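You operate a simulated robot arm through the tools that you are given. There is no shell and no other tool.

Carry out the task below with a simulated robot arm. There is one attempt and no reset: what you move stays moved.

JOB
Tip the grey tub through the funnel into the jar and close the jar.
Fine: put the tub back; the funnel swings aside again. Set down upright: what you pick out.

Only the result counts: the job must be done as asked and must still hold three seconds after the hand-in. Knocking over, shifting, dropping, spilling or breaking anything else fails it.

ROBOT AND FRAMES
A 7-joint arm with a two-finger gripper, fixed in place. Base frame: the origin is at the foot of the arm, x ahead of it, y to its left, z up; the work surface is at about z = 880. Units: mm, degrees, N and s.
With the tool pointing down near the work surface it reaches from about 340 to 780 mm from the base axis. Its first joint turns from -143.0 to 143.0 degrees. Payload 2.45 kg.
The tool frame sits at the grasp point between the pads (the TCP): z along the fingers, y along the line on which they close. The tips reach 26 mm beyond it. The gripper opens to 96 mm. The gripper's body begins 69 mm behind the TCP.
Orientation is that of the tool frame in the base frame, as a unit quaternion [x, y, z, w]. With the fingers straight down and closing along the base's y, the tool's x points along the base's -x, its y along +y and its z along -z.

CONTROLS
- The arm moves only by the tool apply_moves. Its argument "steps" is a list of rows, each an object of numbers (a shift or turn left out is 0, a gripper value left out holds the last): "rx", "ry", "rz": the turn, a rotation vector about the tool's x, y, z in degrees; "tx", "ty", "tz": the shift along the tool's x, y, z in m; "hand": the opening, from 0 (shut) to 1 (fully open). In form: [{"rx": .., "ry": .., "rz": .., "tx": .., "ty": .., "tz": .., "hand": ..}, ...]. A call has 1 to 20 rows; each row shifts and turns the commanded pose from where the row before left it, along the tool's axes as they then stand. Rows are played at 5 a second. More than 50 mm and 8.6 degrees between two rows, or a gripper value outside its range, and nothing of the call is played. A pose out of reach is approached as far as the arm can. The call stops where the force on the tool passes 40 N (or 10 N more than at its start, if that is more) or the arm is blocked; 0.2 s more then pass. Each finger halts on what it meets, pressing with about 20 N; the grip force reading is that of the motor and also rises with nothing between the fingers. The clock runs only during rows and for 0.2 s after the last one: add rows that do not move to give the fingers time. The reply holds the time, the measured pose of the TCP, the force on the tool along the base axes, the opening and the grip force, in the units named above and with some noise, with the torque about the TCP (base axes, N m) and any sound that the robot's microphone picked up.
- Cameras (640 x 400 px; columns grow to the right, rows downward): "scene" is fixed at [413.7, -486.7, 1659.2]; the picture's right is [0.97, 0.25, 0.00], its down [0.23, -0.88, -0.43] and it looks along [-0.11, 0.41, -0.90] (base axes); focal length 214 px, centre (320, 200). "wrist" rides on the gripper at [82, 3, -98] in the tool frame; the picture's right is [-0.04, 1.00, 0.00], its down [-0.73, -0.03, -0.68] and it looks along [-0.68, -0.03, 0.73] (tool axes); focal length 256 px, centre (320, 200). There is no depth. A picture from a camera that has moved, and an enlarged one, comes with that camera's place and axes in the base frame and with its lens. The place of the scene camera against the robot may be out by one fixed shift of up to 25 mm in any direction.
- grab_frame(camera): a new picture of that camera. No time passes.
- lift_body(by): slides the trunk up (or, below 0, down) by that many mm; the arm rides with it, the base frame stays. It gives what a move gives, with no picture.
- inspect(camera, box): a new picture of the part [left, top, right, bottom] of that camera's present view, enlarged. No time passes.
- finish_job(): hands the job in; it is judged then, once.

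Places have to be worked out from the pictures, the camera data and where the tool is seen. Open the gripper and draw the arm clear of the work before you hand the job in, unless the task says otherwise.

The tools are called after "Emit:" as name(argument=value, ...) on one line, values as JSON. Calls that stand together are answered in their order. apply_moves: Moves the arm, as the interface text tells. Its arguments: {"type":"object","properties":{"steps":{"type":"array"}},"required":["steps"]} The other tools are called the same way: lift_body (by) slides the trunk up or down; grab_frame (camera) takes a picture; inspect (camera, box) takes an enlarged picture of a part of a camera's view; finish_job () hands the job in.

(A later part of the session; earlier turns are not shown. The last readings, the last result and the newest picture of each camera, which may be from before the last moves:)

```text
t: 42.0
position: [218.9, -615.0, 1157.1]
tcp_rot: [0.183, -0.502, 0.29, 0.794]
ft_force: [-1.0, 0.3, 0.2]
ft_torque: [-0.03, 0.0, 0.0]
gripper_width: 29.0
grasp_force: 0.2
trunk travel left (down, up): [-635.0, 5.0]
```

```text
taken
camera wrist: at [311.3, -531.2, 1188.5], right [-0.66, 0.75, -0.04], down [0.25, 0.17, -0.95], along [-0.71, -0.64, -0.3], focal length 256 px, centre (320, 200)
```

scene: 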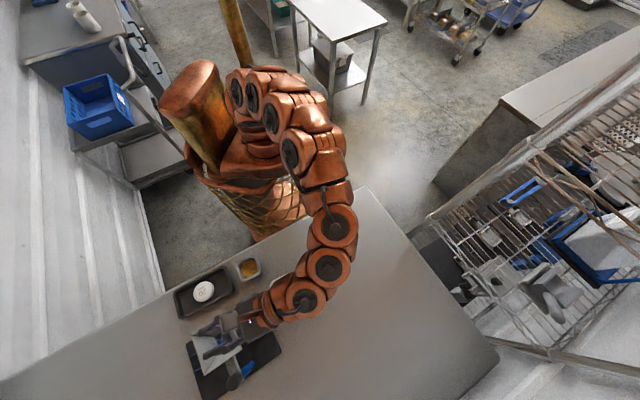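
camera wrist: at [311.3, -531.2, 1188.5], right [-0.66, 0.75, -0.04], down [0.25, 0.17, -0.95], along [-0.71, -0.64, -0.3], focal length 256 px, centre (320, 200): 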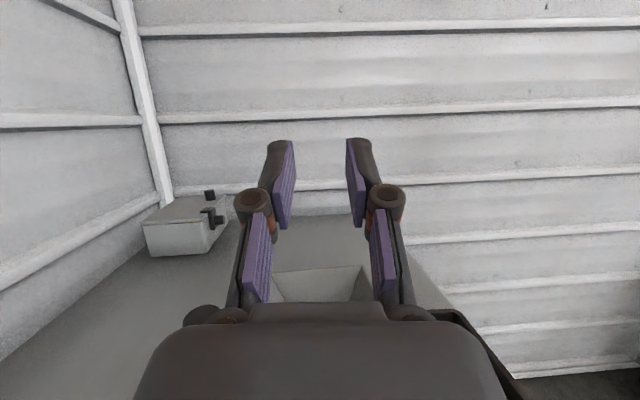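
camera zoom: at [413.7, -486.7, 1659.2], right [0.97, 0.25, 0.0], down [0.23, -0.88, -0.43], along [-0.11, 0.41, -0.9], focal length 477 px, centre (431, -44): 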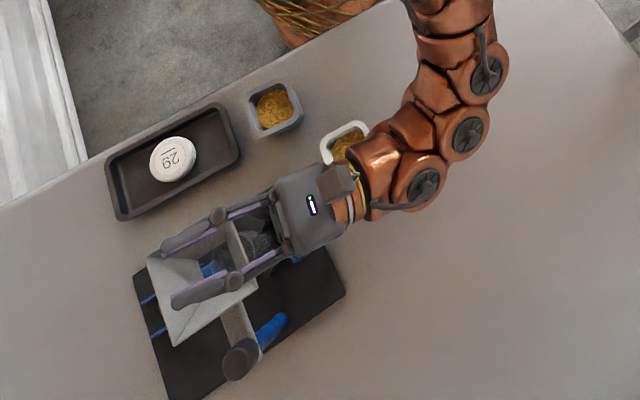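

115° tilt is reachable with the camera on top and the wrist well above the white tub, so this pour posture works. I un-tilt, then go over the grey tub for an accurate look, opening the fingers.

Emit:
apply_moves(steps=[{"ry": -7.2}, {"ry": -7.2}, {"ry": -7.2}, {"ry": -7.2}, {"ry": -7.2}, {"ry": -7.2}, {"ry": -7.2}, {"ry": -7.2}, {"ry": -7.2}, {"ry": -7.2}, {"ry": -7.2}, {"ry": -7.2}, {"ry": -7.2}, {"ry": -7.2}, {"ry": -7.2}, {"ry": -7.2}, {"tx": 0}])

Emit:
apply_moves(steps=[{"tx": -0.01235, "ty": 0.0393, "tz": 0.0, "hand": 1.0}, {"tx": -0.01235, "ty": 0.0393, "tz": 0.019}, {"tx": -0.01235, "ty": 0.0393, "tz": 0.019}, {"tx": -0.01235, "ty": 0.0393, "tz": 0.019}, {"tx": 0}, {"tx": 0}])

Emit:
grab_frame(camera="wrist")

Emit:
inspect(camera="wrist", box=[250, 120, 390, 230])

```text
t: 45.6
position: [218.9, -615.8, 1155.4]
tcp_rot: [-0.343, 0.939, 0.0, 0.0]
ft_force: [0.1, 0.2, -0.5]
ft_torque: [-0.01, 0.0, 0.02]
gripper_width: 28.8
grasp_force: 0.0
trunk travel left (down, up): [-635.0, 5.0]
```

```text
t: 47.0
position: [155.5, -461.8, 1100.5]
tcp_rot: [-0.342, 0.94, 0.0, 0.0]
ft_force: [-0.4, -0.7, 1.2]
ft_torque: [0.0, -0.03, 0.01]
gripper_width: 96.0
grasp_force: 0.0
trunk travel left (down, up): [-635.0, 5.0]
```

```text
taken
camera wrist: at [90.3, -511.7, 1197.9], right [-0.61, 0.79, 0.0], down [0.58, 0.45, 0.68], along [0.54, 0.42, -0.73], focal length 256 px, centre (320, 200)
```

wrist: 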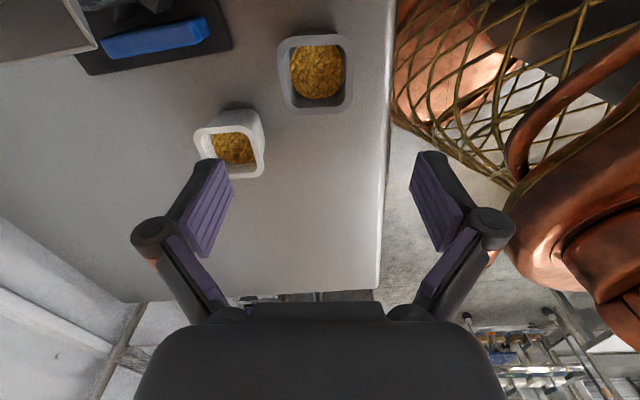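

```text
3.64 times, centred on (320, 175) of wrist
camera zoom: at [90.3, -511.7, 1197.9], right [-0.61, 0.79, 0.0], down [0.58, 0.45, 0.68], along [0.54, 0.42, -0.73], focal length 931 px, centre (320, 291)
```

zoom: 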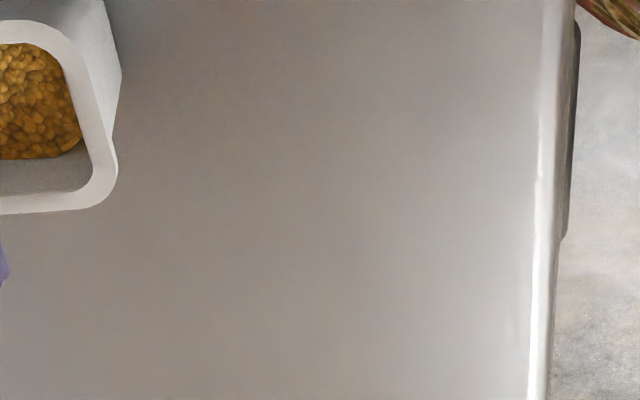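

The grey tub sits square to this yaw in the picture. I zoom in on it.

Emit:
inspect(camera="wrist", box=[256, 20, 376, 125])

Emit:
inspect(camera="scene", box=[215, 240, 315, 310])

```text
3.81 times, centred on (316, 72) of wrist
camera zoom: at [90.3, -511.7, 1197.9], right [-0.61, 0.79, 0.0], down [0.58, 0.45, 0.68], along [0.54, 0.42, -0.73], focal length 975 px, centre (335, 686)
```

zoom: 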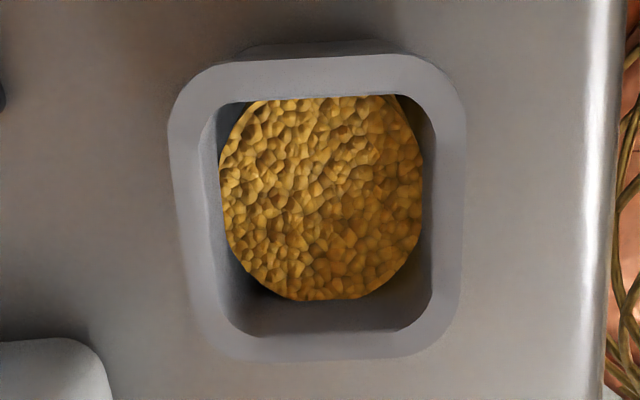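

```text
5.71 times, centred on (265, 275) of scene
camera zoom: at [413.7, -486.7, 1659.2], right [0.97, 0.25, 0.0], down [0.23, -0.88, -0.43], along [-0.11, 0.41, -0.9], focal length 1226 px, centre (634, -229)
```

zoom: 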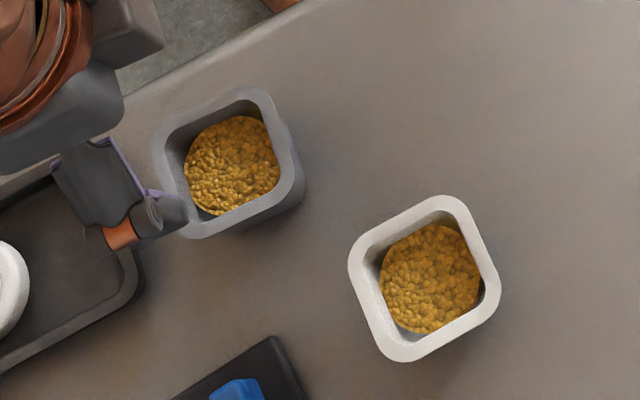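

Tub rim: ≈71 mm square centred ≈(157,-463), sides normal to ≈129.5°, so the present yaw fits. I centre, come down to z≈1000, and lean the tool by -25° (so that the pour later needs less tool tilt), then check.

Emit:
apply_moves(steps=[{"ty": -0.002, "tz": 0.035}, {"tz": 0.035}, {"tz": 0.03}, {"ry": -6.25}, {"ry": -6.25}, {"ry": -6.25}, {"ry": -6.25}, {"tx": 0}])

Emit:
grab_frame(camera="wrist")

Emit:
inspect(camera="scene", box=[160, 220, 340, 340])

```text
t: 48.8
position: [155.6, -464.4, 1000.4]
tcp_rot: [-0.335, 0.917, 0.074, 0.204]
ft_force: [-0.1, -0.1, -0.4]
ft_torque: [0.04, 0.01, -0.02]
gripper_width: 96.0
grasp_force: 0.0
trunk travel left (down, up): [-635.0, 5.0]
```

```text
taken
camera wrist: at [65.8, -534.7, 1053.9], right [-0.62, 0.79, 0.02], down [0.31, 0.22, 0.93], along [0.72, 0.58, -0.38], focal length 256 px, centre (320, 200)
```

wrist: 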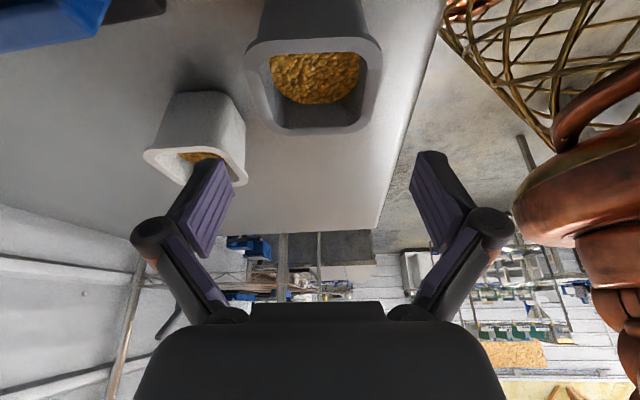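

```text
3.33 times, centred on (250, 280) of scene
camera zoom: at [413.7, -486.7, 1659.2], right [0.97, 0.25, 0.0], down [0.23, -0.88, -0.43], along [-0.11, 0.41, -0.9], focal length 715 px, centre (553, -67)
```

zoom: 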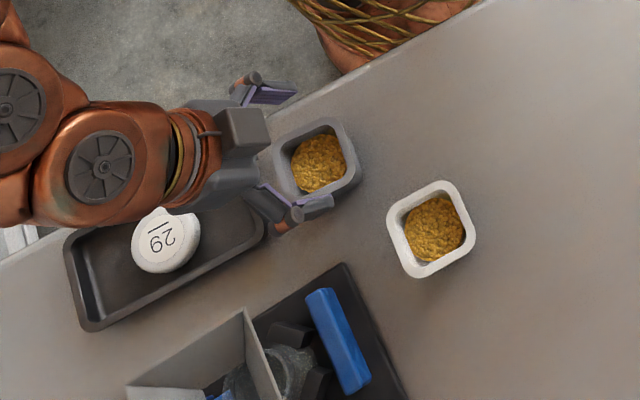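

The tub is centred between the open fingers. I descend straight down 78 mm to grip height (TCP ≈922, about 13 mm below the rim).

Emit:
apply_moves(steps=[{"tx": 0.011, "tz": 0.02357}, {"tx": 0.011, "tz": 0.02357}, {"tx": 0.011, "tz": 0.02357}, {"tx": 0}])

Emit:
grab_frame(camera="wrist")

Emit:
inspect(camera="scene", box=[200, 230, 320, 310])

```text
t: 49.8
position: [155.3, -465.5, 922.2]
tcp_rot: [-0.336, 0.917, 0.073, 0.204]
ft_force: [0.4, -0.7, -0.3]
ft_torque: [0.01, 0.02, -0.01]
gripper_width: 95.8
grasp_force: 0.1
trunk travel left (down, up): [-635.0, 5.0]
```

```text
taken
camera wrist: at [66.1, -535.3, 976.3], right [-0.62, 0.79, 0.02], down [0.31, 0.22, 0.93], along [0.72, 0.58, -0.38], focal length 256 px, centre (320, 200)
```

wrist: 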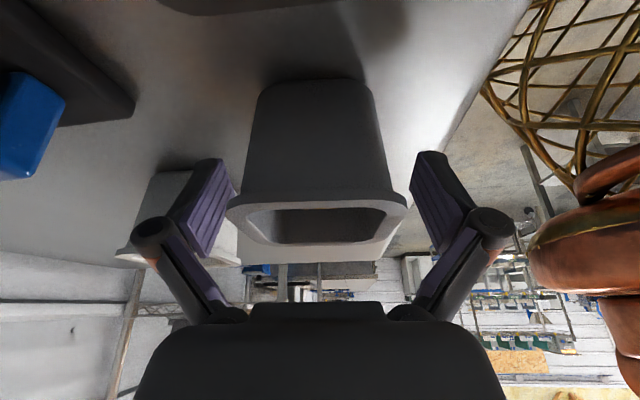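

```text
5.00 times, centred on (260, 270) of scene
camera zoom: at [413.7, -486.7, 1659.2], right [0.97, 0.25, 0.0], down [0.23, -0.88, -0.43], along [-0.11, 0.41, -0.9], focal length 1072 px, centre (620, -150)
```

zoom: 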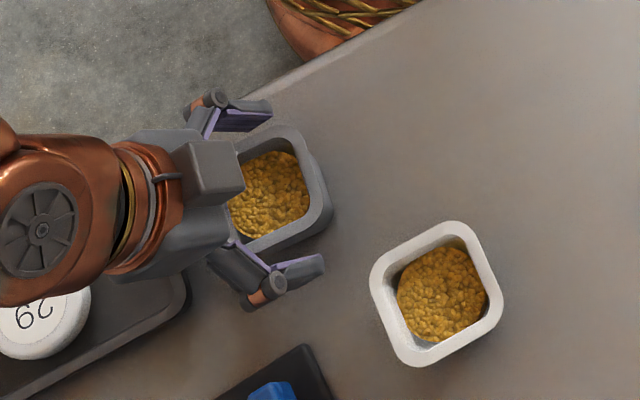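

The tub has a slightly flared rim that the pads will meet. I shift 7 mm along the tub so the pads meet the rim centrally, then close on it.

Emit:
apply_moves(steps=[{"tx": -0.00634, "tz": 0.00296}, {"hand": 0.85}, {"hand": 0.76}, {"hand": 0.7}, {"hand": 0.6}, {"hand": 0.5}, {"tx": 0}, {"tx": 0}])

Emit:
grab_frame(camera="wrist")

```text
t: 51.6
position: [161.3, -460.7, 922.3]
tcp_rot: [-0.336, 0.917, 0.074, 0.204]
ft_force: [-0.1, -0.5, 0.9]
ft_torque: [0.02, 0.07, -0.03]
gripper_width: 59.2
grasp_force: 19.9
trunk travel left (down, up): [-635.0, 5.0]
```

```text
taken
camera wrist: at [71.4, -530.4, 976.1], right [-0.62, 0.79, 0.02], down [0.31, 0.22, 0.93], along [0.72, 0.58, -0.38], focal length 256 px, centre (320, 200)
```

wrist: 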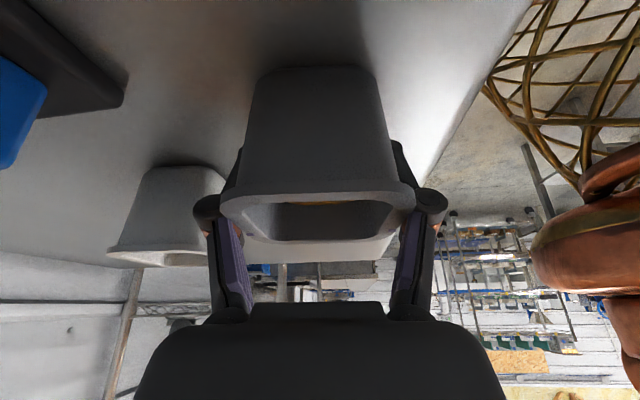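

The pads closed on the tub body beneath its rim (59 mm, 20 N). I lift straight up a little and check the load and that it hangs level.

Emit:
apply_moves(steps=[{"tx": -0.0042, "tz": -0.0091}, {"tx": -0.0085, "tz": -0.0181}, {"tx": -0.0085, "tz": -0.0181}, {"tx": 0}])

Emit:
grab_frame(camera="wrist")

Emit:
inspect(camera="scene", box=[200, 230, 320, 310])

```text
t: 52.6
position: [162.9, -460.0, 971.9]
tcp_rot: [-0.336, 0.917, 0.074, 0.203]
ft_force: [0.5, -0.5, -0.1]
ft_torque: [0.03, 0.01, 0.04]
gripper_width: 61.3
grasp_force: 20.2
trunk travel left (down, up): [-635.0, 5.0]
```

```text
taken
camera wrist: at [72.5, -530.6, 1026.0], right [-0.62, 0.79, 0.02], down [0.31, 0.22, 0.93], along [0.72, 0.58, -0.38], focal length 256 px, centre (320, 200)
```

wrist: 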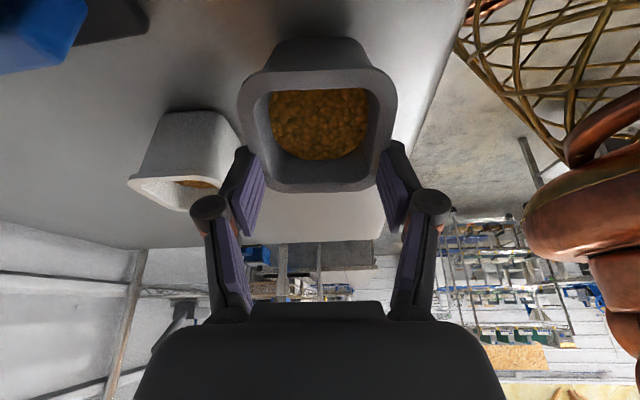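

```text
5.00 times, centred on (260, 270) of scene
camera zoom: at [413.7, -486.7, 1659.2], right [0.97, 0.25, 0.0], down [0.23, -0.88, -0.43], along [-0.11, 0.41, -0.9], focal length 1072 px, centre (620, -150)
```

zoom: 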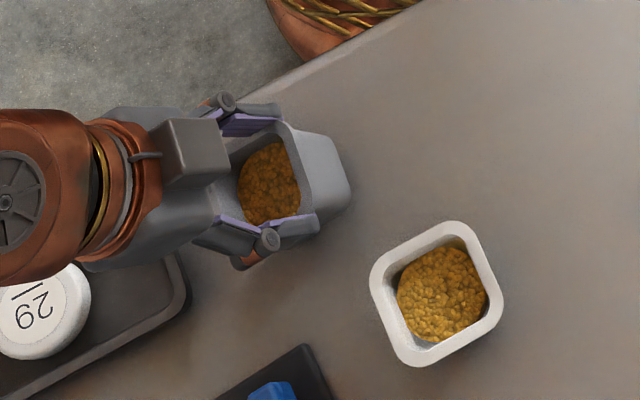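

The load is light, but the picture shows the tub has turned in the grip to line up with the leaning fingers. I zoom in to judge how it is seated.

Emit:
inspect(camera="wrist", box=[190, 20, 450, 240])

Emit:
inspect(camera="scene", box=[225, 235, 285, 290])

```text
1.82 times, centred on (320, 130) of wrist
camera zoom: at [72.5, -530.6, 1026.0], right [-0.62, 0.79, 0.02], down [0.31, 0.22, 0.93], along [0.72, 0.58, -0.38], focal length 465 px, centre (320, 327)
```

zoom: 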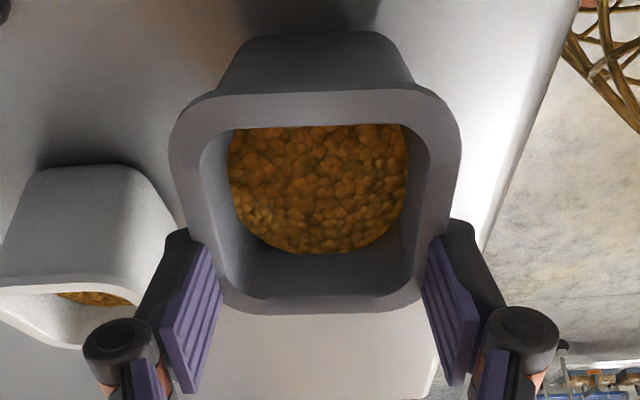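

```text
7.27 times, centred on (255, 262) of scene
camera zoom: at [413.7, -486.7, 1659.2], right [0.97, 0.25, 0.0], down [0.23, -0.88, -0.43], along [-0.11, 0.41, -0.9], focal length 1560 px, centre (793, -254)
```

zoom: 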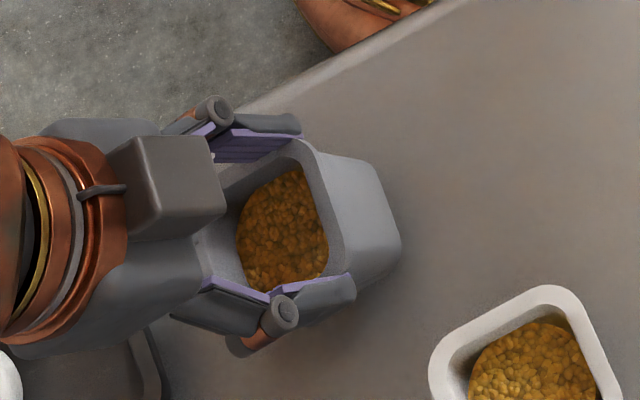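

The tub has slipped and tipped ≈30-50° in the leaning grip, its lower edge close to the table; I don't trust this hold. I lower it back down slowly the same way so it settles flat again.

Emit:
apply_moves(steps=[{"tx": 0.00423, "tz": 0.00906}, {"tx": 0.00423, "tz": 0.00906}])

Emit:
inspect(camera="wrist", box=[190, 20, 450, 240])

Emit:
inspect(camera="scene", box=[225, 235, 285, 290])

```text
t: 53.2
position: [163.3, -458.4, 951.7]
tcp_rot: [-0.335, 0.917, 0.074, 0.203]
ft_force: [1.9, 1.2, 5.4]
ft_torque: [0.06, 0.0, -0.01]
gripper_width: 60.4
grasp_force: 20.2
trunk travel left (down, up): [-635.0, 5.0]
```

```text
1.82 times, centred on (320, 130) of wrist
camera zoom: at [72.0, -529.9, 1005.8], right [-0.62, 0.79, 0.02], down [0.31, 0.22, 0.93], along [0.72, 0.58, -0.38], focal length 465 px, centre (320, 327)
```

zoom: 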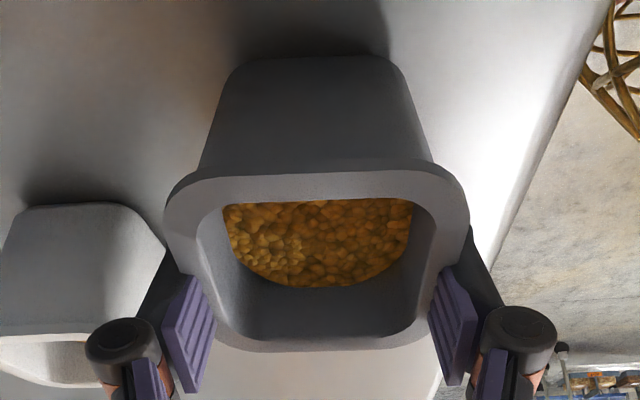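

```text
7.27 times, centred on (255, 262) of scene
camera zoom: at [413.7, -486.7, 1659.2], right [0.97, 0.25, 0.0], down [0.23, -0.88, -0.43], along [-0.11, 0.41, -0.9], focal length 1560 px, centre (793, -254)
```

zoom: 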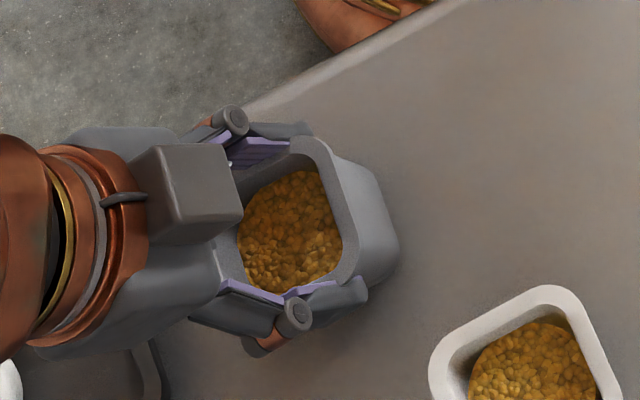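

Lowering is rolling the tub back toward upright (5 N contact). I continue in small steps.

Emit:
apply_moves(steps=[{"tx": 0.0034, "tz": 0.00725}, {"tx": 0.0034, "tz": 0.00725}])

Emit:
inspect(camera="wrist", box=[190, 20, 450, 240])

```text
t: 53.8
position: [163.3, -458.8, 935.3]
tcp_rot: [-0.334, 0.917, 0.074, 0.203]
ft_force: [4.1, 2.0, 10.8]
ft_torque: [-0.03, 0.06, 0.0]
gripper_width: 59.8
grasp_force: 20.1
trunk travel left (down, up): [-635.0, 5.0]
```

```text
1.82 times, centred on (320, 130) of wrist
camera zoom: at [72.2, -530.1, 990.2], right [-0.62, 0.79, 0.02], down [0.31, 0.22, 0.93], along [0.72, 0.58, -0.38], focal length 465 px, centre (320, 327)
```

zoom: 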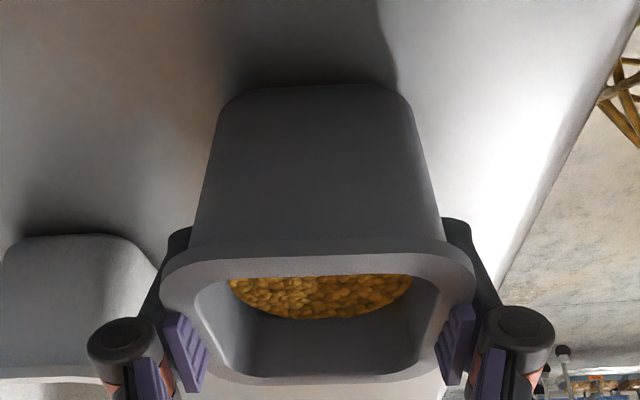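

Almost upright. I lower the remaining 13 mm.

Emit:
apply_moves(steps=[{"tx": 0.0025, "tz": 0.0054}, {"tx": 0.0025, "tz": 0.0054}, {"tx": 0}])

Emit:
grab_frame(camera="wrist")

Emit:
inspect(camera="scene", box=[225, 235, 285, 290])

```text
t: 54.6
position: [161.6, -458.8, 924.4]
tcp_rot: [-0.335, 0.917, 0.073, 0.204]
ft_force: [4.2, 0.2, 12.9]
ft_torque: [-0.12, 0.11, 0.07]
gripper_width: 59.7
grasp_force: 19.8
trunk travel left (down, up): [-635.0, 5.0]
```

```text
taken
camera wrist: at [72.1, -529.9, 978.8], right [-0.62, 0.79, 0.02], down [0.31, 0.22, 0.93], along [0.72, 0.58, -0.38], focal length 256 px, centre (320, 200)
```

wrist: 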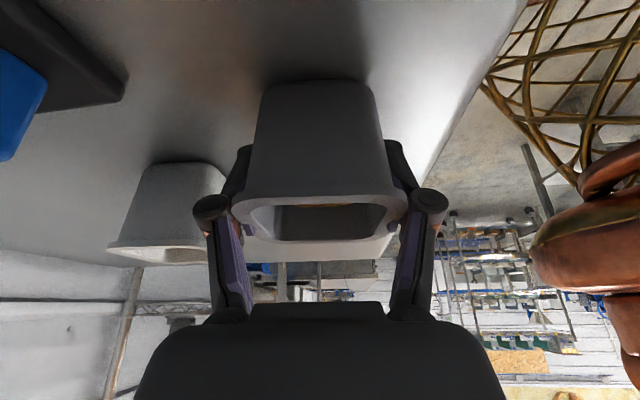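

```text
7.27 times, centred on (255, 262) of scene
camera zoom: at [413.7, -486.7, 1659.2], right [0.97, 0.25, 0.0], down [0.23, -0.88, -0.43], along [-0.11, 0.41, -0.9], focal length 1560 px, centre (793, -254)
```

zoom: 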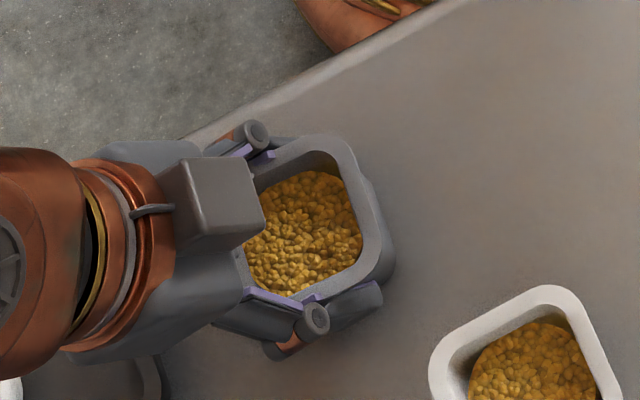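

The tub is upright on the table again with its contents. The leaning pads only touched it at a corner, so next time I'll grip with the tool vertical for a full-width contact. I open, rise, and un-lean for a fresh look.

Emit:
apply_moves(steps=[{"hand": 0.68}, {"hand": 0.8}, {"hand": 1.0}, {"tx": 0}, {"tx": -0.0113, "tz": -0.0242}, {"tx": -0.0113, "tz": -0.0242}, {"tx": -0.0169, "tz": -0.0362}, {"tx": -0.0169, "tz": -0.0362}, {"ry": 6.25}, {"ry": 6.25}, {"ry": 6.25}, {"ry": 6.25}, {"tz": -0.035}, {"tx": 0}])

Emit:
grab_frame(camera="wrist")

Emit:
inspect(camera="wrist", box=[256, 20, 376, 125])

Emit:
inspect(camera="scene", box=[215, 240, 315, 310])

```text
t: 57.6
position: [162.0, -459.6, 1092.2]
tcp_rot: [-0.343, 0.939, 0.0, 0.0]
ft_force: [0.4, -0.4, 0.1]
ft_torque: [0.0, 0.04, 0.02]
gripper_width: 95.7
grasp_force: 0.1
trunk travel left (down, up): [-635.0, 5.0]
```

```text
taken
camera wrist: at [96.8, -508.5, 1190.9], right [-0.61, 0.79, 0.0], down [0.58, 0.45, 0.68], along [0.54, 0.42, -0.73], focal length 256 px, centre (320, 200)
```

wrist: 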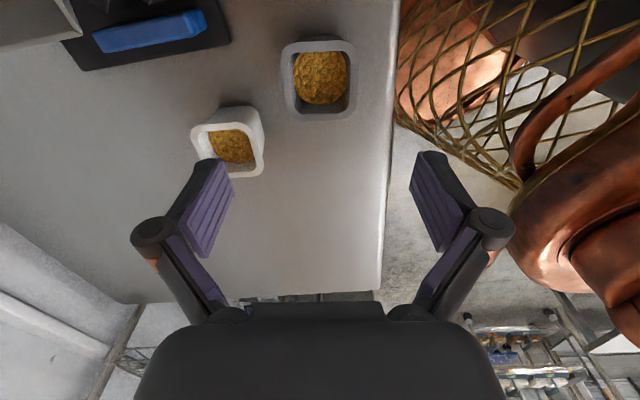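

```text
3.81 times, centred on (316, 72) of wrist
camera zoom: at [96.8, -508.5, 1190.9], right [-0.61, 0.79, 0.0], down [0.58, 0.45, 0.68], along [0.54, 0.42, -0.73], focal length 975 px, centre (335, 686)
```

zoom: 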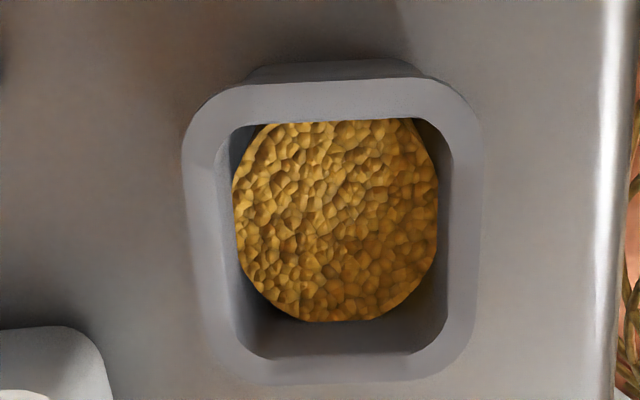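

```text
5.71 times, centred on (265, 275) of scene
camera zoom: at [413.7, -486.7, 1659.2], right [0.97, 0.25, 0.0], down [0.23, -0.88, -0.43], along [-0.11, 0.41, -0.9], focal length 1226 px, centre (634, -229)
```

zoom: 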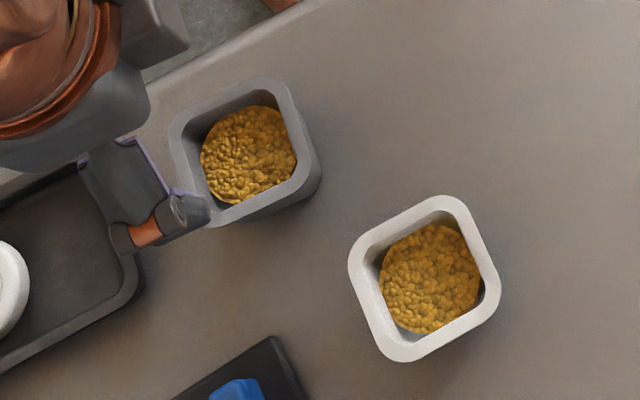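

The tub is upright, contents intact, rim centre ≈(163.6,-456.3), still square to the tool. I centre on it and descend with the tool vertical to z≈924.

Emit:
apply_moves(steps=[{"tx": -0.0033, "ty": 0.0015, "tz": 0.04}, {"tz": 0.045}, {"tz": 0.045}, {"tz": 0.038}, {"tx": 0}])

Emit:
grab_frame(camera="wrist")

```text
t: 58.8
position: [162.5, -457.2, 923.0]
tcp_rot: [-0.343, 0.939, 0.0, -0.001]
ft_force: [0.0, 0.9, 0.4]
ft_torque: [0.01, 0.01, 0.03]
gripper_width: 96.1
grasp_force: 0.1
trunk travel left (down, up): [-635.0, 5.0]
```

```text
taken
camera wrist: at [98.2, -505.4, 1022.0], right [-0.61, 0.79, 0.0], down [0.58, 0.45, 0.68], along [0.54, 0.42, -0.73], focal length 256 px, centre (320, 200)
```

wrist: 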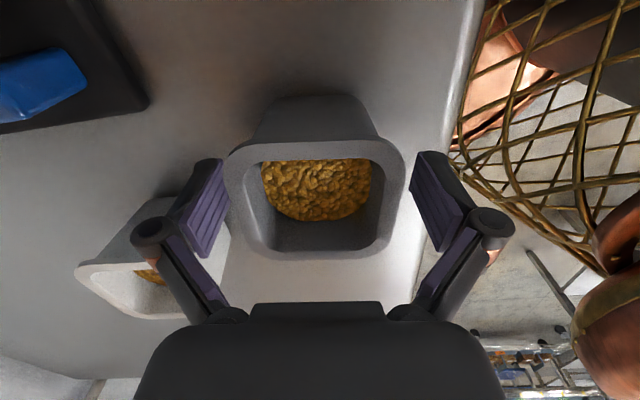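

The tub is centred between the vertical fingers. I close on it.

Emit:
apply_moves(steps=[{"hand": 0.85}, {"hand": 0.76}, {"hand": 0.68}, {"hand": 0.6}, {"hand": 0.5}, {"tx": 0}, {"tx": 0}, {"tx": 0}])

Emit:
inspect(camera="wrist", box=[190, 70, 450, 290])

```text
t: 60.6
position: [162.5, -455.0, 923.6]
tcp_rot: [-0.344, 0.939, 0.0, 0.0]
ft_force: [0.4, 0.8, 0.4]
ft_torque: [-0.01, 0.03, 0.02]
gripper_width: 59.4
grasp_force: 19.9
trunk travel left (down, up): [-635.0, 5.0]
```

```text
1.82 times, centred on (320, 180) of wrist
camera zoom: at [98.3, -505.1, 1022.2], right [-0.61, 0.79, 0.0], down [0.58, 0.45, 0.68], along [0.54, 0.42, -0.73], focal length 465 px, centre (320, 236)
```

zoom: 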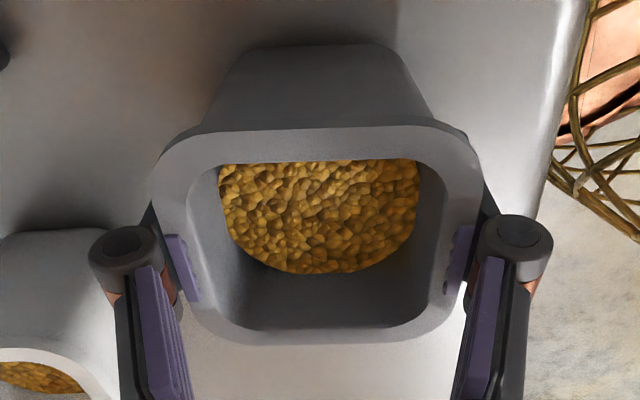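

The fingers sit squarely on the middle of the tub's sides. I lift slowly 15 mm, then check.

Emit:
apply_moves(steps=[{"tz": -0.007}, {"tz": -0.008}, {"tx": 0}])

Emit:
inspect(camera="wrist", box=[190, 70, 450, 290])

```text
t: 61.4
position: [163.1, -455.7, 939.3]
tcp_rot: [-0.344, 0.939, 0.0, -0.001]
ft_force: [-0.7, -0.1, -2.7]
ft_torque: [0.0, 0.0, 0.0]
gripper_width: 59.3
grasp_force: 19.7
trunk travel left (down, up): [-635.0, 5.0]
```

```text
1.82 times, centred on (320, 180) of wrist
camera zoom: at [98.7, -505.1, 1037.4], right [-0.61, 0.79, 0.0], down [0.58, 0.45, 0.68], along [0.54, 0.42, -0.73], focal length 465 px, centre (320, 236)
```

zoom: 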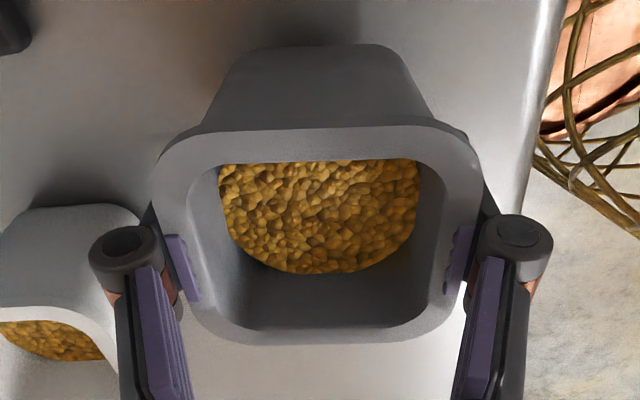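

It lifts cleanly with no slip (weight ≈2.7 N). I raise it further and test a 21° tilt to see that the tub turns with the gripper.

Emit:
apply_moves(steps=[{"tz": -0.02}, {"tz": -0.03}, {"tz": -0.03}, {"ry": 5}, {"ry": 5}, {"ry": 5}, {"ry": 6}, {"tx": 0}])

Emit:
inspect(camera="wrist", box=[190, 70, 450, 290])

```text
t: 63.2
position: [163.1, -456.4, 1020.5]
tcp_rot: [-0.338, 0.923, -0.063, -0.173]
ft_force: [-0.6, -0.7, -1.7]
ft_torque: [0.03, 0.0, 0.0]
gripper_width: 59.5
grasp_force: 19.8
trunk travel left (down, up): [-635.0, 5.0]
```

```text
1.82 times, centred on (320, 180) of wrist
camera zoom: at [130.1, -478.7, 1140.3], right [-0.62, 0.79, -0.01], down [0.73, 0.58, 0.37], along [0.3, 0.22, -0.93], focal length 465 px, centre (320, 236)
```

zoom: 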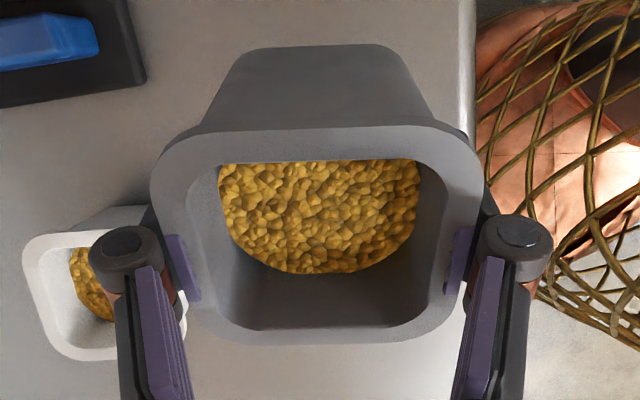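

The tub follows rigidly at 21°. I raise it to z≈1120 and carry it slowly over to the far side of the funnel so that its pouring lip will come over the funnel centre.

Emit:
apply_moves(steps=[{"tx": 0.0119, "tz": -0.0311}, {"tx": 0.0119, "tz": -0.0311}, {"tx": 0.012, "tz": -0.0312}, {"tx": 0}])

Emit:
apply_moves(steps=[{"tx": 0.0174, "ty": -0.0202, "tz": 0.0067}, {"tx": 0.0174, "ty": -0.0202, "tz": 0.0067}, {"tx": 0.0174, "ty": -0.0202, "tz": 0.0067}, {"tx": 0.0174, "ty": -0.0202, "tz": 0.0067}, {"tx": 0}])

Emit:
grab_frame(camera="wrist")

```text
t: 64.2
position: [164.2, -456.5, 1118.3]
tcp_rot: [-0.338, 0.923, -0.063, -0.171]
ft_force: [1.2, 0.8, -1.0]
ft_torque: [0.0, -0.02, -0.01]
gripper_width: 59.4
grasp_force: 20.2
trunk travel left (down, up): [-635.0, 5.0]
```

```text
t: 65.4
position: [158.7, -566.4, 1119.0]
tcp_rot: [-0.337, 0.924, -0.062, -0.171]
ft_force: [0.0, 0.2, -0.9]
ft_torque: [-0.02, 0.01, -0.01]
gripper_width: 59.3
grasp_force: 19.3
trunk travel left (down, up): [-635.0, 5.0]
```

```text
taken
camera wrist: at [124.9, -589.2, 1239.3], right [-0.62, 0.79, -0.01], down [0.73, 0.58, 0.37], along [0.3, 0.22, -0.93], focal length 256 px, centre (320, 200)
```

wrist: 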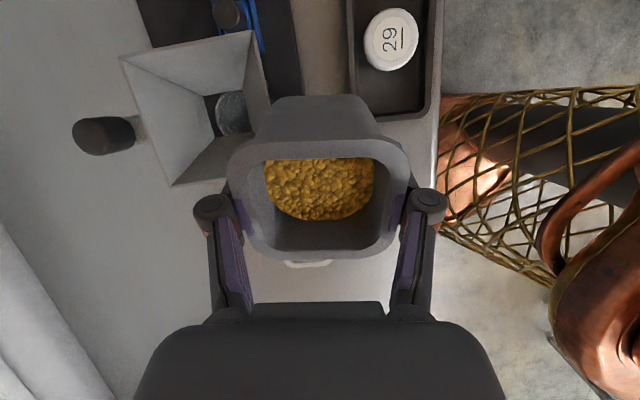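

Steady. I continue the second half of the transfer.

Emit:
apply_moves(steps=[{"tx": 0.0174, "ty": -0.0202, "tz": 0.0067}, {"tx": 0.0174, "ty": -0.0202, "tz": 0.0067}, {"tx": 0.0174, "ty": -0.0202, "tz": 0.0067}, {"tx": 0.0174, "ty": -0.0202, "tz": 0.0067}, {"tx": 0}])

Emit:
grab_frame(camera="wrist")

Emit:
inspect(camera="scene", box=[160, 240, 340, 400])

```text
t: 66.6
position: [154.1, -674.9, 1119.0]
tcp_rot: [-0.338, 0.923, -0.062, -0.171]
ft_force: [0.3, -0.3, -0.3]
ft_torque: [0.01, 0.02, 0.0]
gripper_width: 59.0
grasp_force: 20.0
trunk travel left (down, up): [-635.0, 5.0]
```

```text
taken
camera wrist: at [120.4, -698.3, 1240.5], right [-0.62, 0.79, -0.01], down [0.73, 0.58, 0.37], along [0.3, 0.22, -0.93], focal length 256 px, centre (320, 200)
```

wrist: 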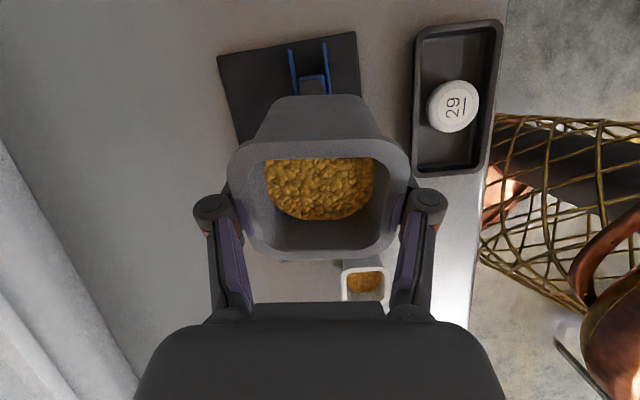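

```text
2.50 times, centred on (250, 320) of scene
camera zoom: at [413.7, -486.7, 1659.2], right [0.97, 0.25, 0.0], down [0.23, -0.88, -0.43], along [-0.11, 0.41, -0.9], focal length 536 px, centre (495, -100)
```

zoom: 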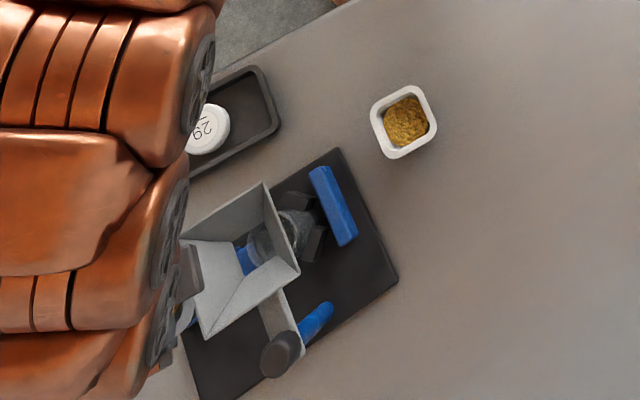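

The tub is in position with its lip over the funnel middle. I begin tipping slowly, keeping the lip fixed over the funnel centre, up to ≈60°.

Emit:
apply_moves(steps=[{"tx": 0.0007, "tz": 0.001, "ry": 3.4}, {"tx": 0.0007, "tz": 0.001, "ry": 3.4}, {"tx": -0.0006, "tz": 0.0005, "ry": 4}, {"tx": -0.0006, "tz": 0.0005, "ry": 4}, {"tx": -0.0009, "tz": 0.0002, "ry": 4}, {"tx": -0.0009, "tz": 0.0002, "ry": 4}, {"tx": -0.0012, "tz": -0.0002, "ry": 4}, {"tx": -0.0012, "tz": -0.0002, "ry": 4}, {"tx": -0.0014, "tz": -0.0007, "ry": 4}, {"tx": -0.0014, "tz": -0.0007, "ry": 4}])

Emit:
grab_frame(camera="wrist")

Emit:
inspect(camera="scene", box=[160, 240, 340, 400])

```text
t: 68.8
position: [157.7, -672.7, 1112.6]
tcp_rot: [-0.297, 0.814, -0.172, -0.468]
ft_force: [0.9, -1.0, -1.5]
ft_torque: [0.02, 0.02, -0.01]
gripper_width: 59.1
grasp_force: 19.8
trunk travel left (down, up): [-635.0, 5.0]
```

```text
taken
camera wrist: at [188.3, -641.0, 1231.8], right [-0.63, 0.78, -0.04], down [0.75, 0.59, -0.29], along [-0.21, -0.21, -0.96], focal length 256 px, centre (320, 200)
```

wrist: 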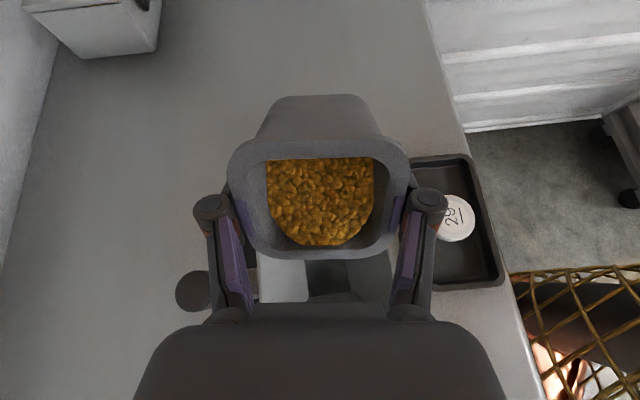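

```text
2.50 times, centred on (250, 320) of scene
camera zoom: at [413.7, -486.7, 1659.2], right [0.97, 0.25, 0.0], down [0.23, -0.88, -0.43], along [-0.11, 0.41, -0.9], focal length 536 px, centre (495, -100)
```

zoom: 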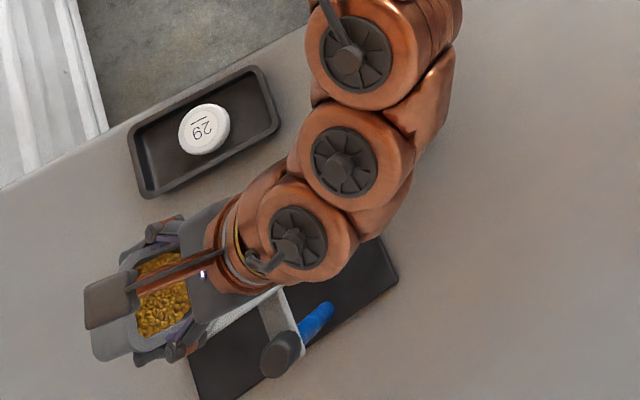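

At 60° the grain surface has shifted toward the lip but nothing has left yet. I go on slowly to ≈76°.

Emit:
apply_moves(steps=[{"tx": -0.0009, "tz": -0.0015, "ry": 4}, {"tx": -0.0009, "tz": -0.0015, "ry": 4}, {"tx": -0.0007, "tz": -0.0018, "ry": 4}, {"tx": -0.0007, "tz": -0.0018, "ry": 4}, {"tx": 0}])

Emit:
grab_frame(camera="wrist")

Emit:
inspect(camera="wrist", box=[200, 80, 440, 310])

```text
t: 70.0
position: [163.6, -667.8, 1111.8]
tcp_rot: [-0.27, 0.741, -0.211, -0.578]
ft_force: [-0.7, 1.2, -0.8]
ft_torque: [0.0, -0.02, -0.01]
gripper_width: 59.2
grasp_force: 19.8
trunk travel left (down, up): [-635.0, 5.0]
```

```text
taken
camera wrist: at [218.1, -616.0, 1214.6], right [-0.64, 0.77, -0.04], down [0.66, 0.52, -0.55], along [-0.4, -0.37, -0.84], focal length 256 px, centre (320, 200)
```

wrist: 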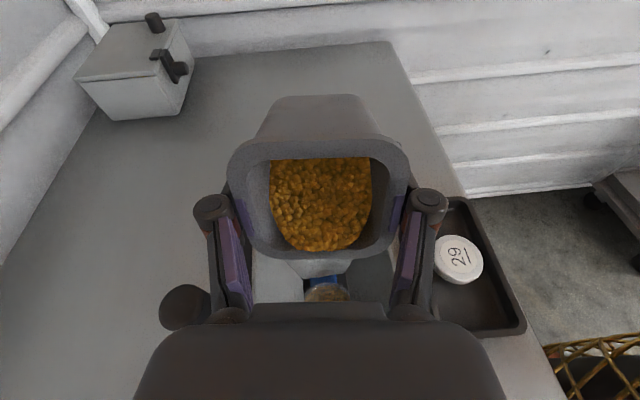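

```text
1.74 times, centred on (320, 195) of wrist
camera zoom: at [218.1, -616.0, 1214.6], right [-0.64, 0.77, -0.04], down [0.66, 0.52, -0.55], along [-0.4, -0.37, -0.84], focal length 445 px, centre (320, 209)
```

zoom: 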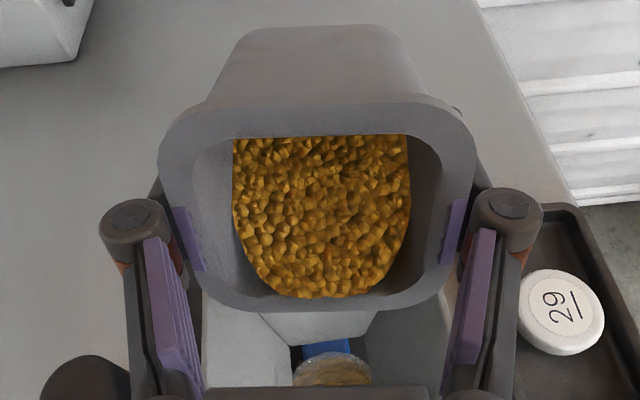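

The grains reach the lip, and through the outlet I can see the jar starting to show yellow inside. I continue slowly to ≈92° with a pause.

Emit:
apply_moves(steps=[{"tx": -0.0005, "tz": -0.0022, "ry": 4}, {"tx": -0.0005, "tz": -0.0022, "ry": 4}, {"tx": 0}, {"tx": -0.0003, "tz": -0.0025, "ry": 4}, {"tx": -0.0003, "tz": -0.0025, "ry": 4}, {"tx": 0}, {"tx": 0}])

Emit:
grab_frame(camera="wrist")

Emit:
inspect(camera="wrist", box=[200, 80, 440, 310])

Emit:
inspect(camera="scene", box=[160, 240, 340, 400])

```text
t: 71.6
position: [170.2, -661.8, 1112.2]
tcp_rot: [0.239, -0.654, 0.246, 0.675]
ft_force: [-0.6, -0.5, -1.1]
ft_torque: [0.01, -0.02, -0.01]
gripper_width: 59.0
grasp_force: 20.3
trunk travel left (down, up): [-635.0, 5.0]
```

```text
taken
camera wrist: at [245.1, -593.5, 1189.9], right [-0.65, 0.76, -0.04], down [0.52, 0.4, -0.75], along [-0.56, -0.51, -0.65], focal length 256 px, centre (320, 200)
```

wrist: 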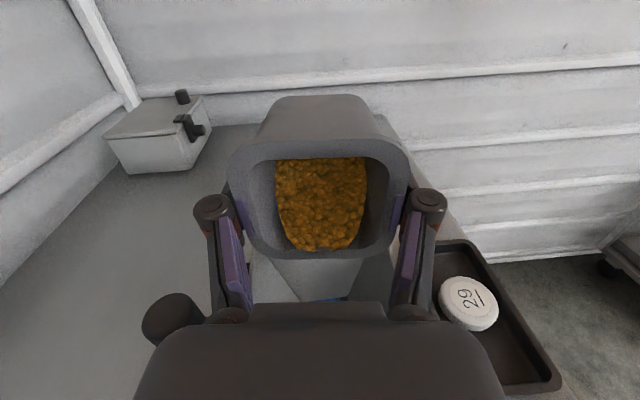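

```text
1.74 times, centred on (320, 195) of wrist
camera zoom: at [245.1, -593.5, 1189.9], right [-0.65, 0.76, -0.04], down [0.52, 0.4, -0.75], along [-0.56, -0.51, -0.65], focal length 445 px, centre (320, 209)
```

zoom: 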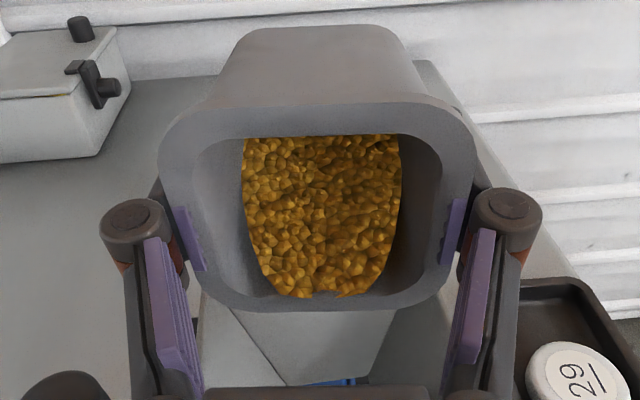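

```text
2.50 times, centred on (250, 320) of scene
camera zoom: at [413.7, -486.7, 1659.2], right [0.97, 0.25, 0.0], down [0.23, -0.88, -0.43], along [-0.11, 0.41, -0.9], focal length 536 px, centre (495, -100)
```

zoom: 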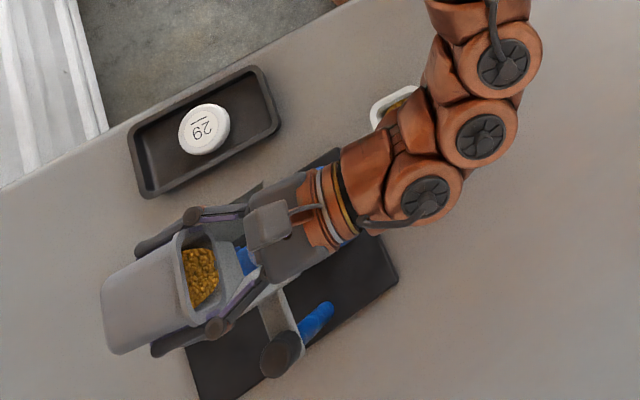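

The tub is visibly emptying and nothing appears outside. I continue to ≈108° with pauses.

Emit:
apply_moves(steps=[{"tx": 0.0001, "tz": -0.00265, "ry": 4}, {"tx": 0}, {"tx": 0.0001, "tz": -0.00265, "ry": 4}, {"tx": 0}, {"tx": 0.0005, "tz": -0.00266, "ry": 4}, {"tx": 0}, {"tx": 0.0005, "tz": -0.00266, "ry": 4}, {"tx": 0}, {"tx": 0}, {"tx": 0}])

Emit:
inspect(camera="wrist", box=[200, 80, 440, 310])

Emit:
inspect(camera="scene", box=[160, 240, 340, 400])

```text
t: 73.8
position: [178.1, -654.9, 1110.4]
tcp_rot: [0.202, -0.554, 0.277, 0.759]
ft_force: [-0.2, 0.0, -0.1]
ft_torque: [-0.01, 0.04, -0.04]
gripper_width: 59.0
grasp_force: 20.2
trunk travel left (down, up): [-635.0, 5.0]
```

```text
1.74 times, centred on (320, 195) of wrist
camera zoom: at [266.8, -575.4, 1158.6], right [-0.65, 0.76, -0.04], down [0.34, 0.25, -0.91], along [-0.68, -0.61, -0.42], focal length 445 px, centre (320, 209)
```

zoom: 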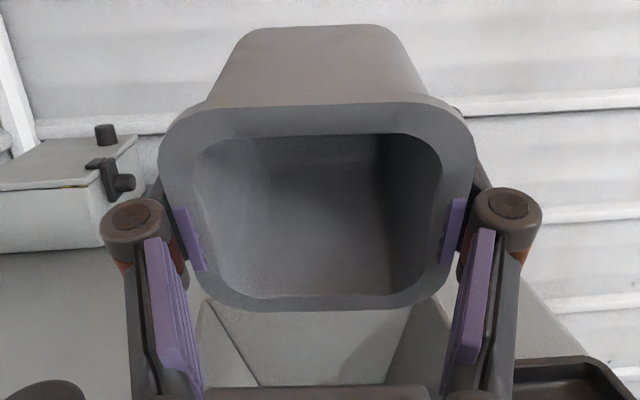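

```text
2.50 times, centred on (250, 320) of scene
camera zoom: at [413.7, -486.7, 1659.2], right [0.97, 0.25, 0.0], down [0.23, -0.88, -0.43], along [-0.11, 0.41, -0.9], focal length 536 px, centre (495, -100)
```

zoom: 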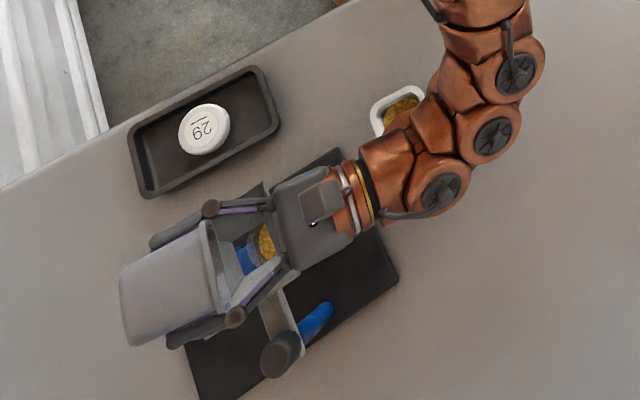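

The tub is empty at ≈107°, and the jar shows yellow through the funnel outlet. I look closely for any grains in the funnel or beside the jar.

Emit:
inspect(camera="scene", box=[235, 315, 285, 365])

Emit:
grab_frame(camera="wrist")

```text
8.00 times, centred on (260, 340) of scene
camera zoom: at [413.7, -486.7, 1659.2], right [0.97, 0.25, 0.0], down [0.23, -0.88, -0.43], along [-0.11, 0.41, -0.9], focal length 1716 px, centre (800, -920)
```

zoom: 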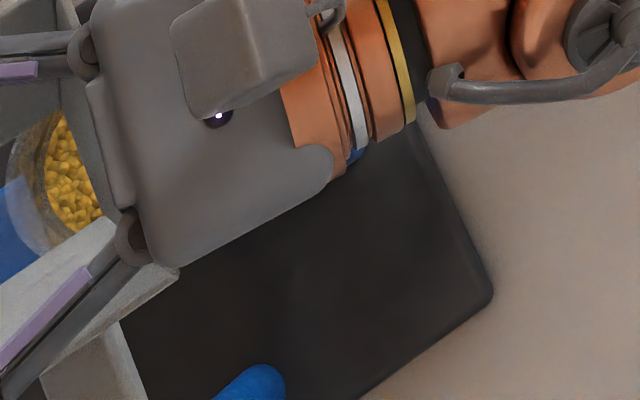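

```text
taken
camera wrist: at [266.8, -575.4, 1158.6], right [-0.65, 0.76, -0.04], down [0.34, 0.25, -0.91], along [-0.68, -0.61, -0.42], focal length 256 px, centre (320, 200)
```

wrist: 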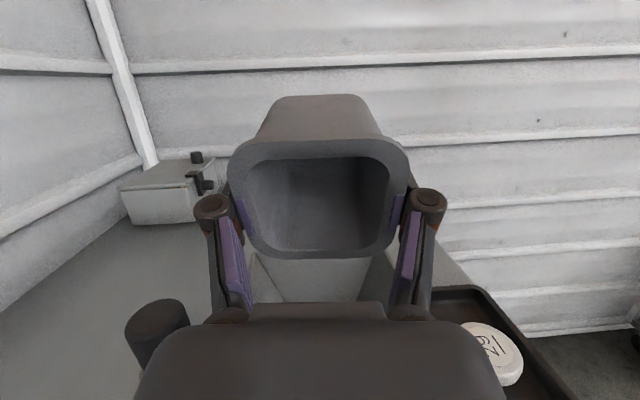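

Grains are in the jar and the tub looks empty. I tip a few degrees further and hold briefly to shed any remainder.

Emit:
apply_moves(steps=[{"tx": 0.0008, "tz": -0.0026, "ry": 4}, {"tx": 0.0008, "tz": -0.0026, "ry": 4}, {"tx": 0}, {"tx": 0}, {"tx": 0}, {"tx": 0}, {"tx": 0}])

Emit:
inspect(camera="wrist", box=[200, 80, 440, 310])

```text
t: 75.4
position: [182.8, -651.0, 1110.6]
tcp_rot: [0.182, -0.499, 0.291, 0.796]
ft_force: [-0.1, -0.2, 0.0]
ft_torque: [-0.01, 0.04, 0.0]
gripper_width: 58.7
grasp_force: 19.5
trunk travel left (down, up): [-635.0, 5.0]
```

```text
1.74 times, centred on (320, 195) of wrist
camera zoom: at [275.2, -568.2, 1141.2], right [-0.66, 0.75, -0.04], down [0.24, 0.17, -0.96], along [-0.71, -0.64, -0.29], focal length 445 px, centre (320, 209)
```

zoom: 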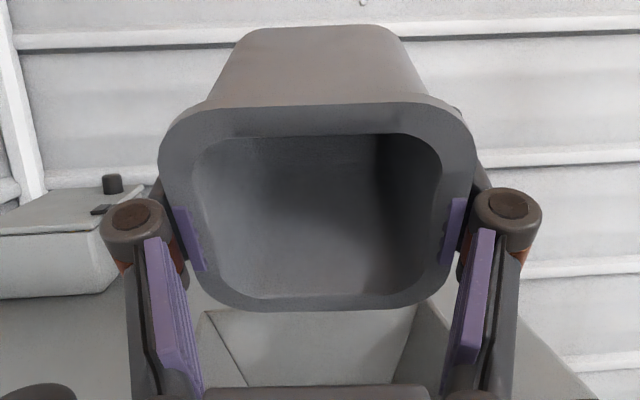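

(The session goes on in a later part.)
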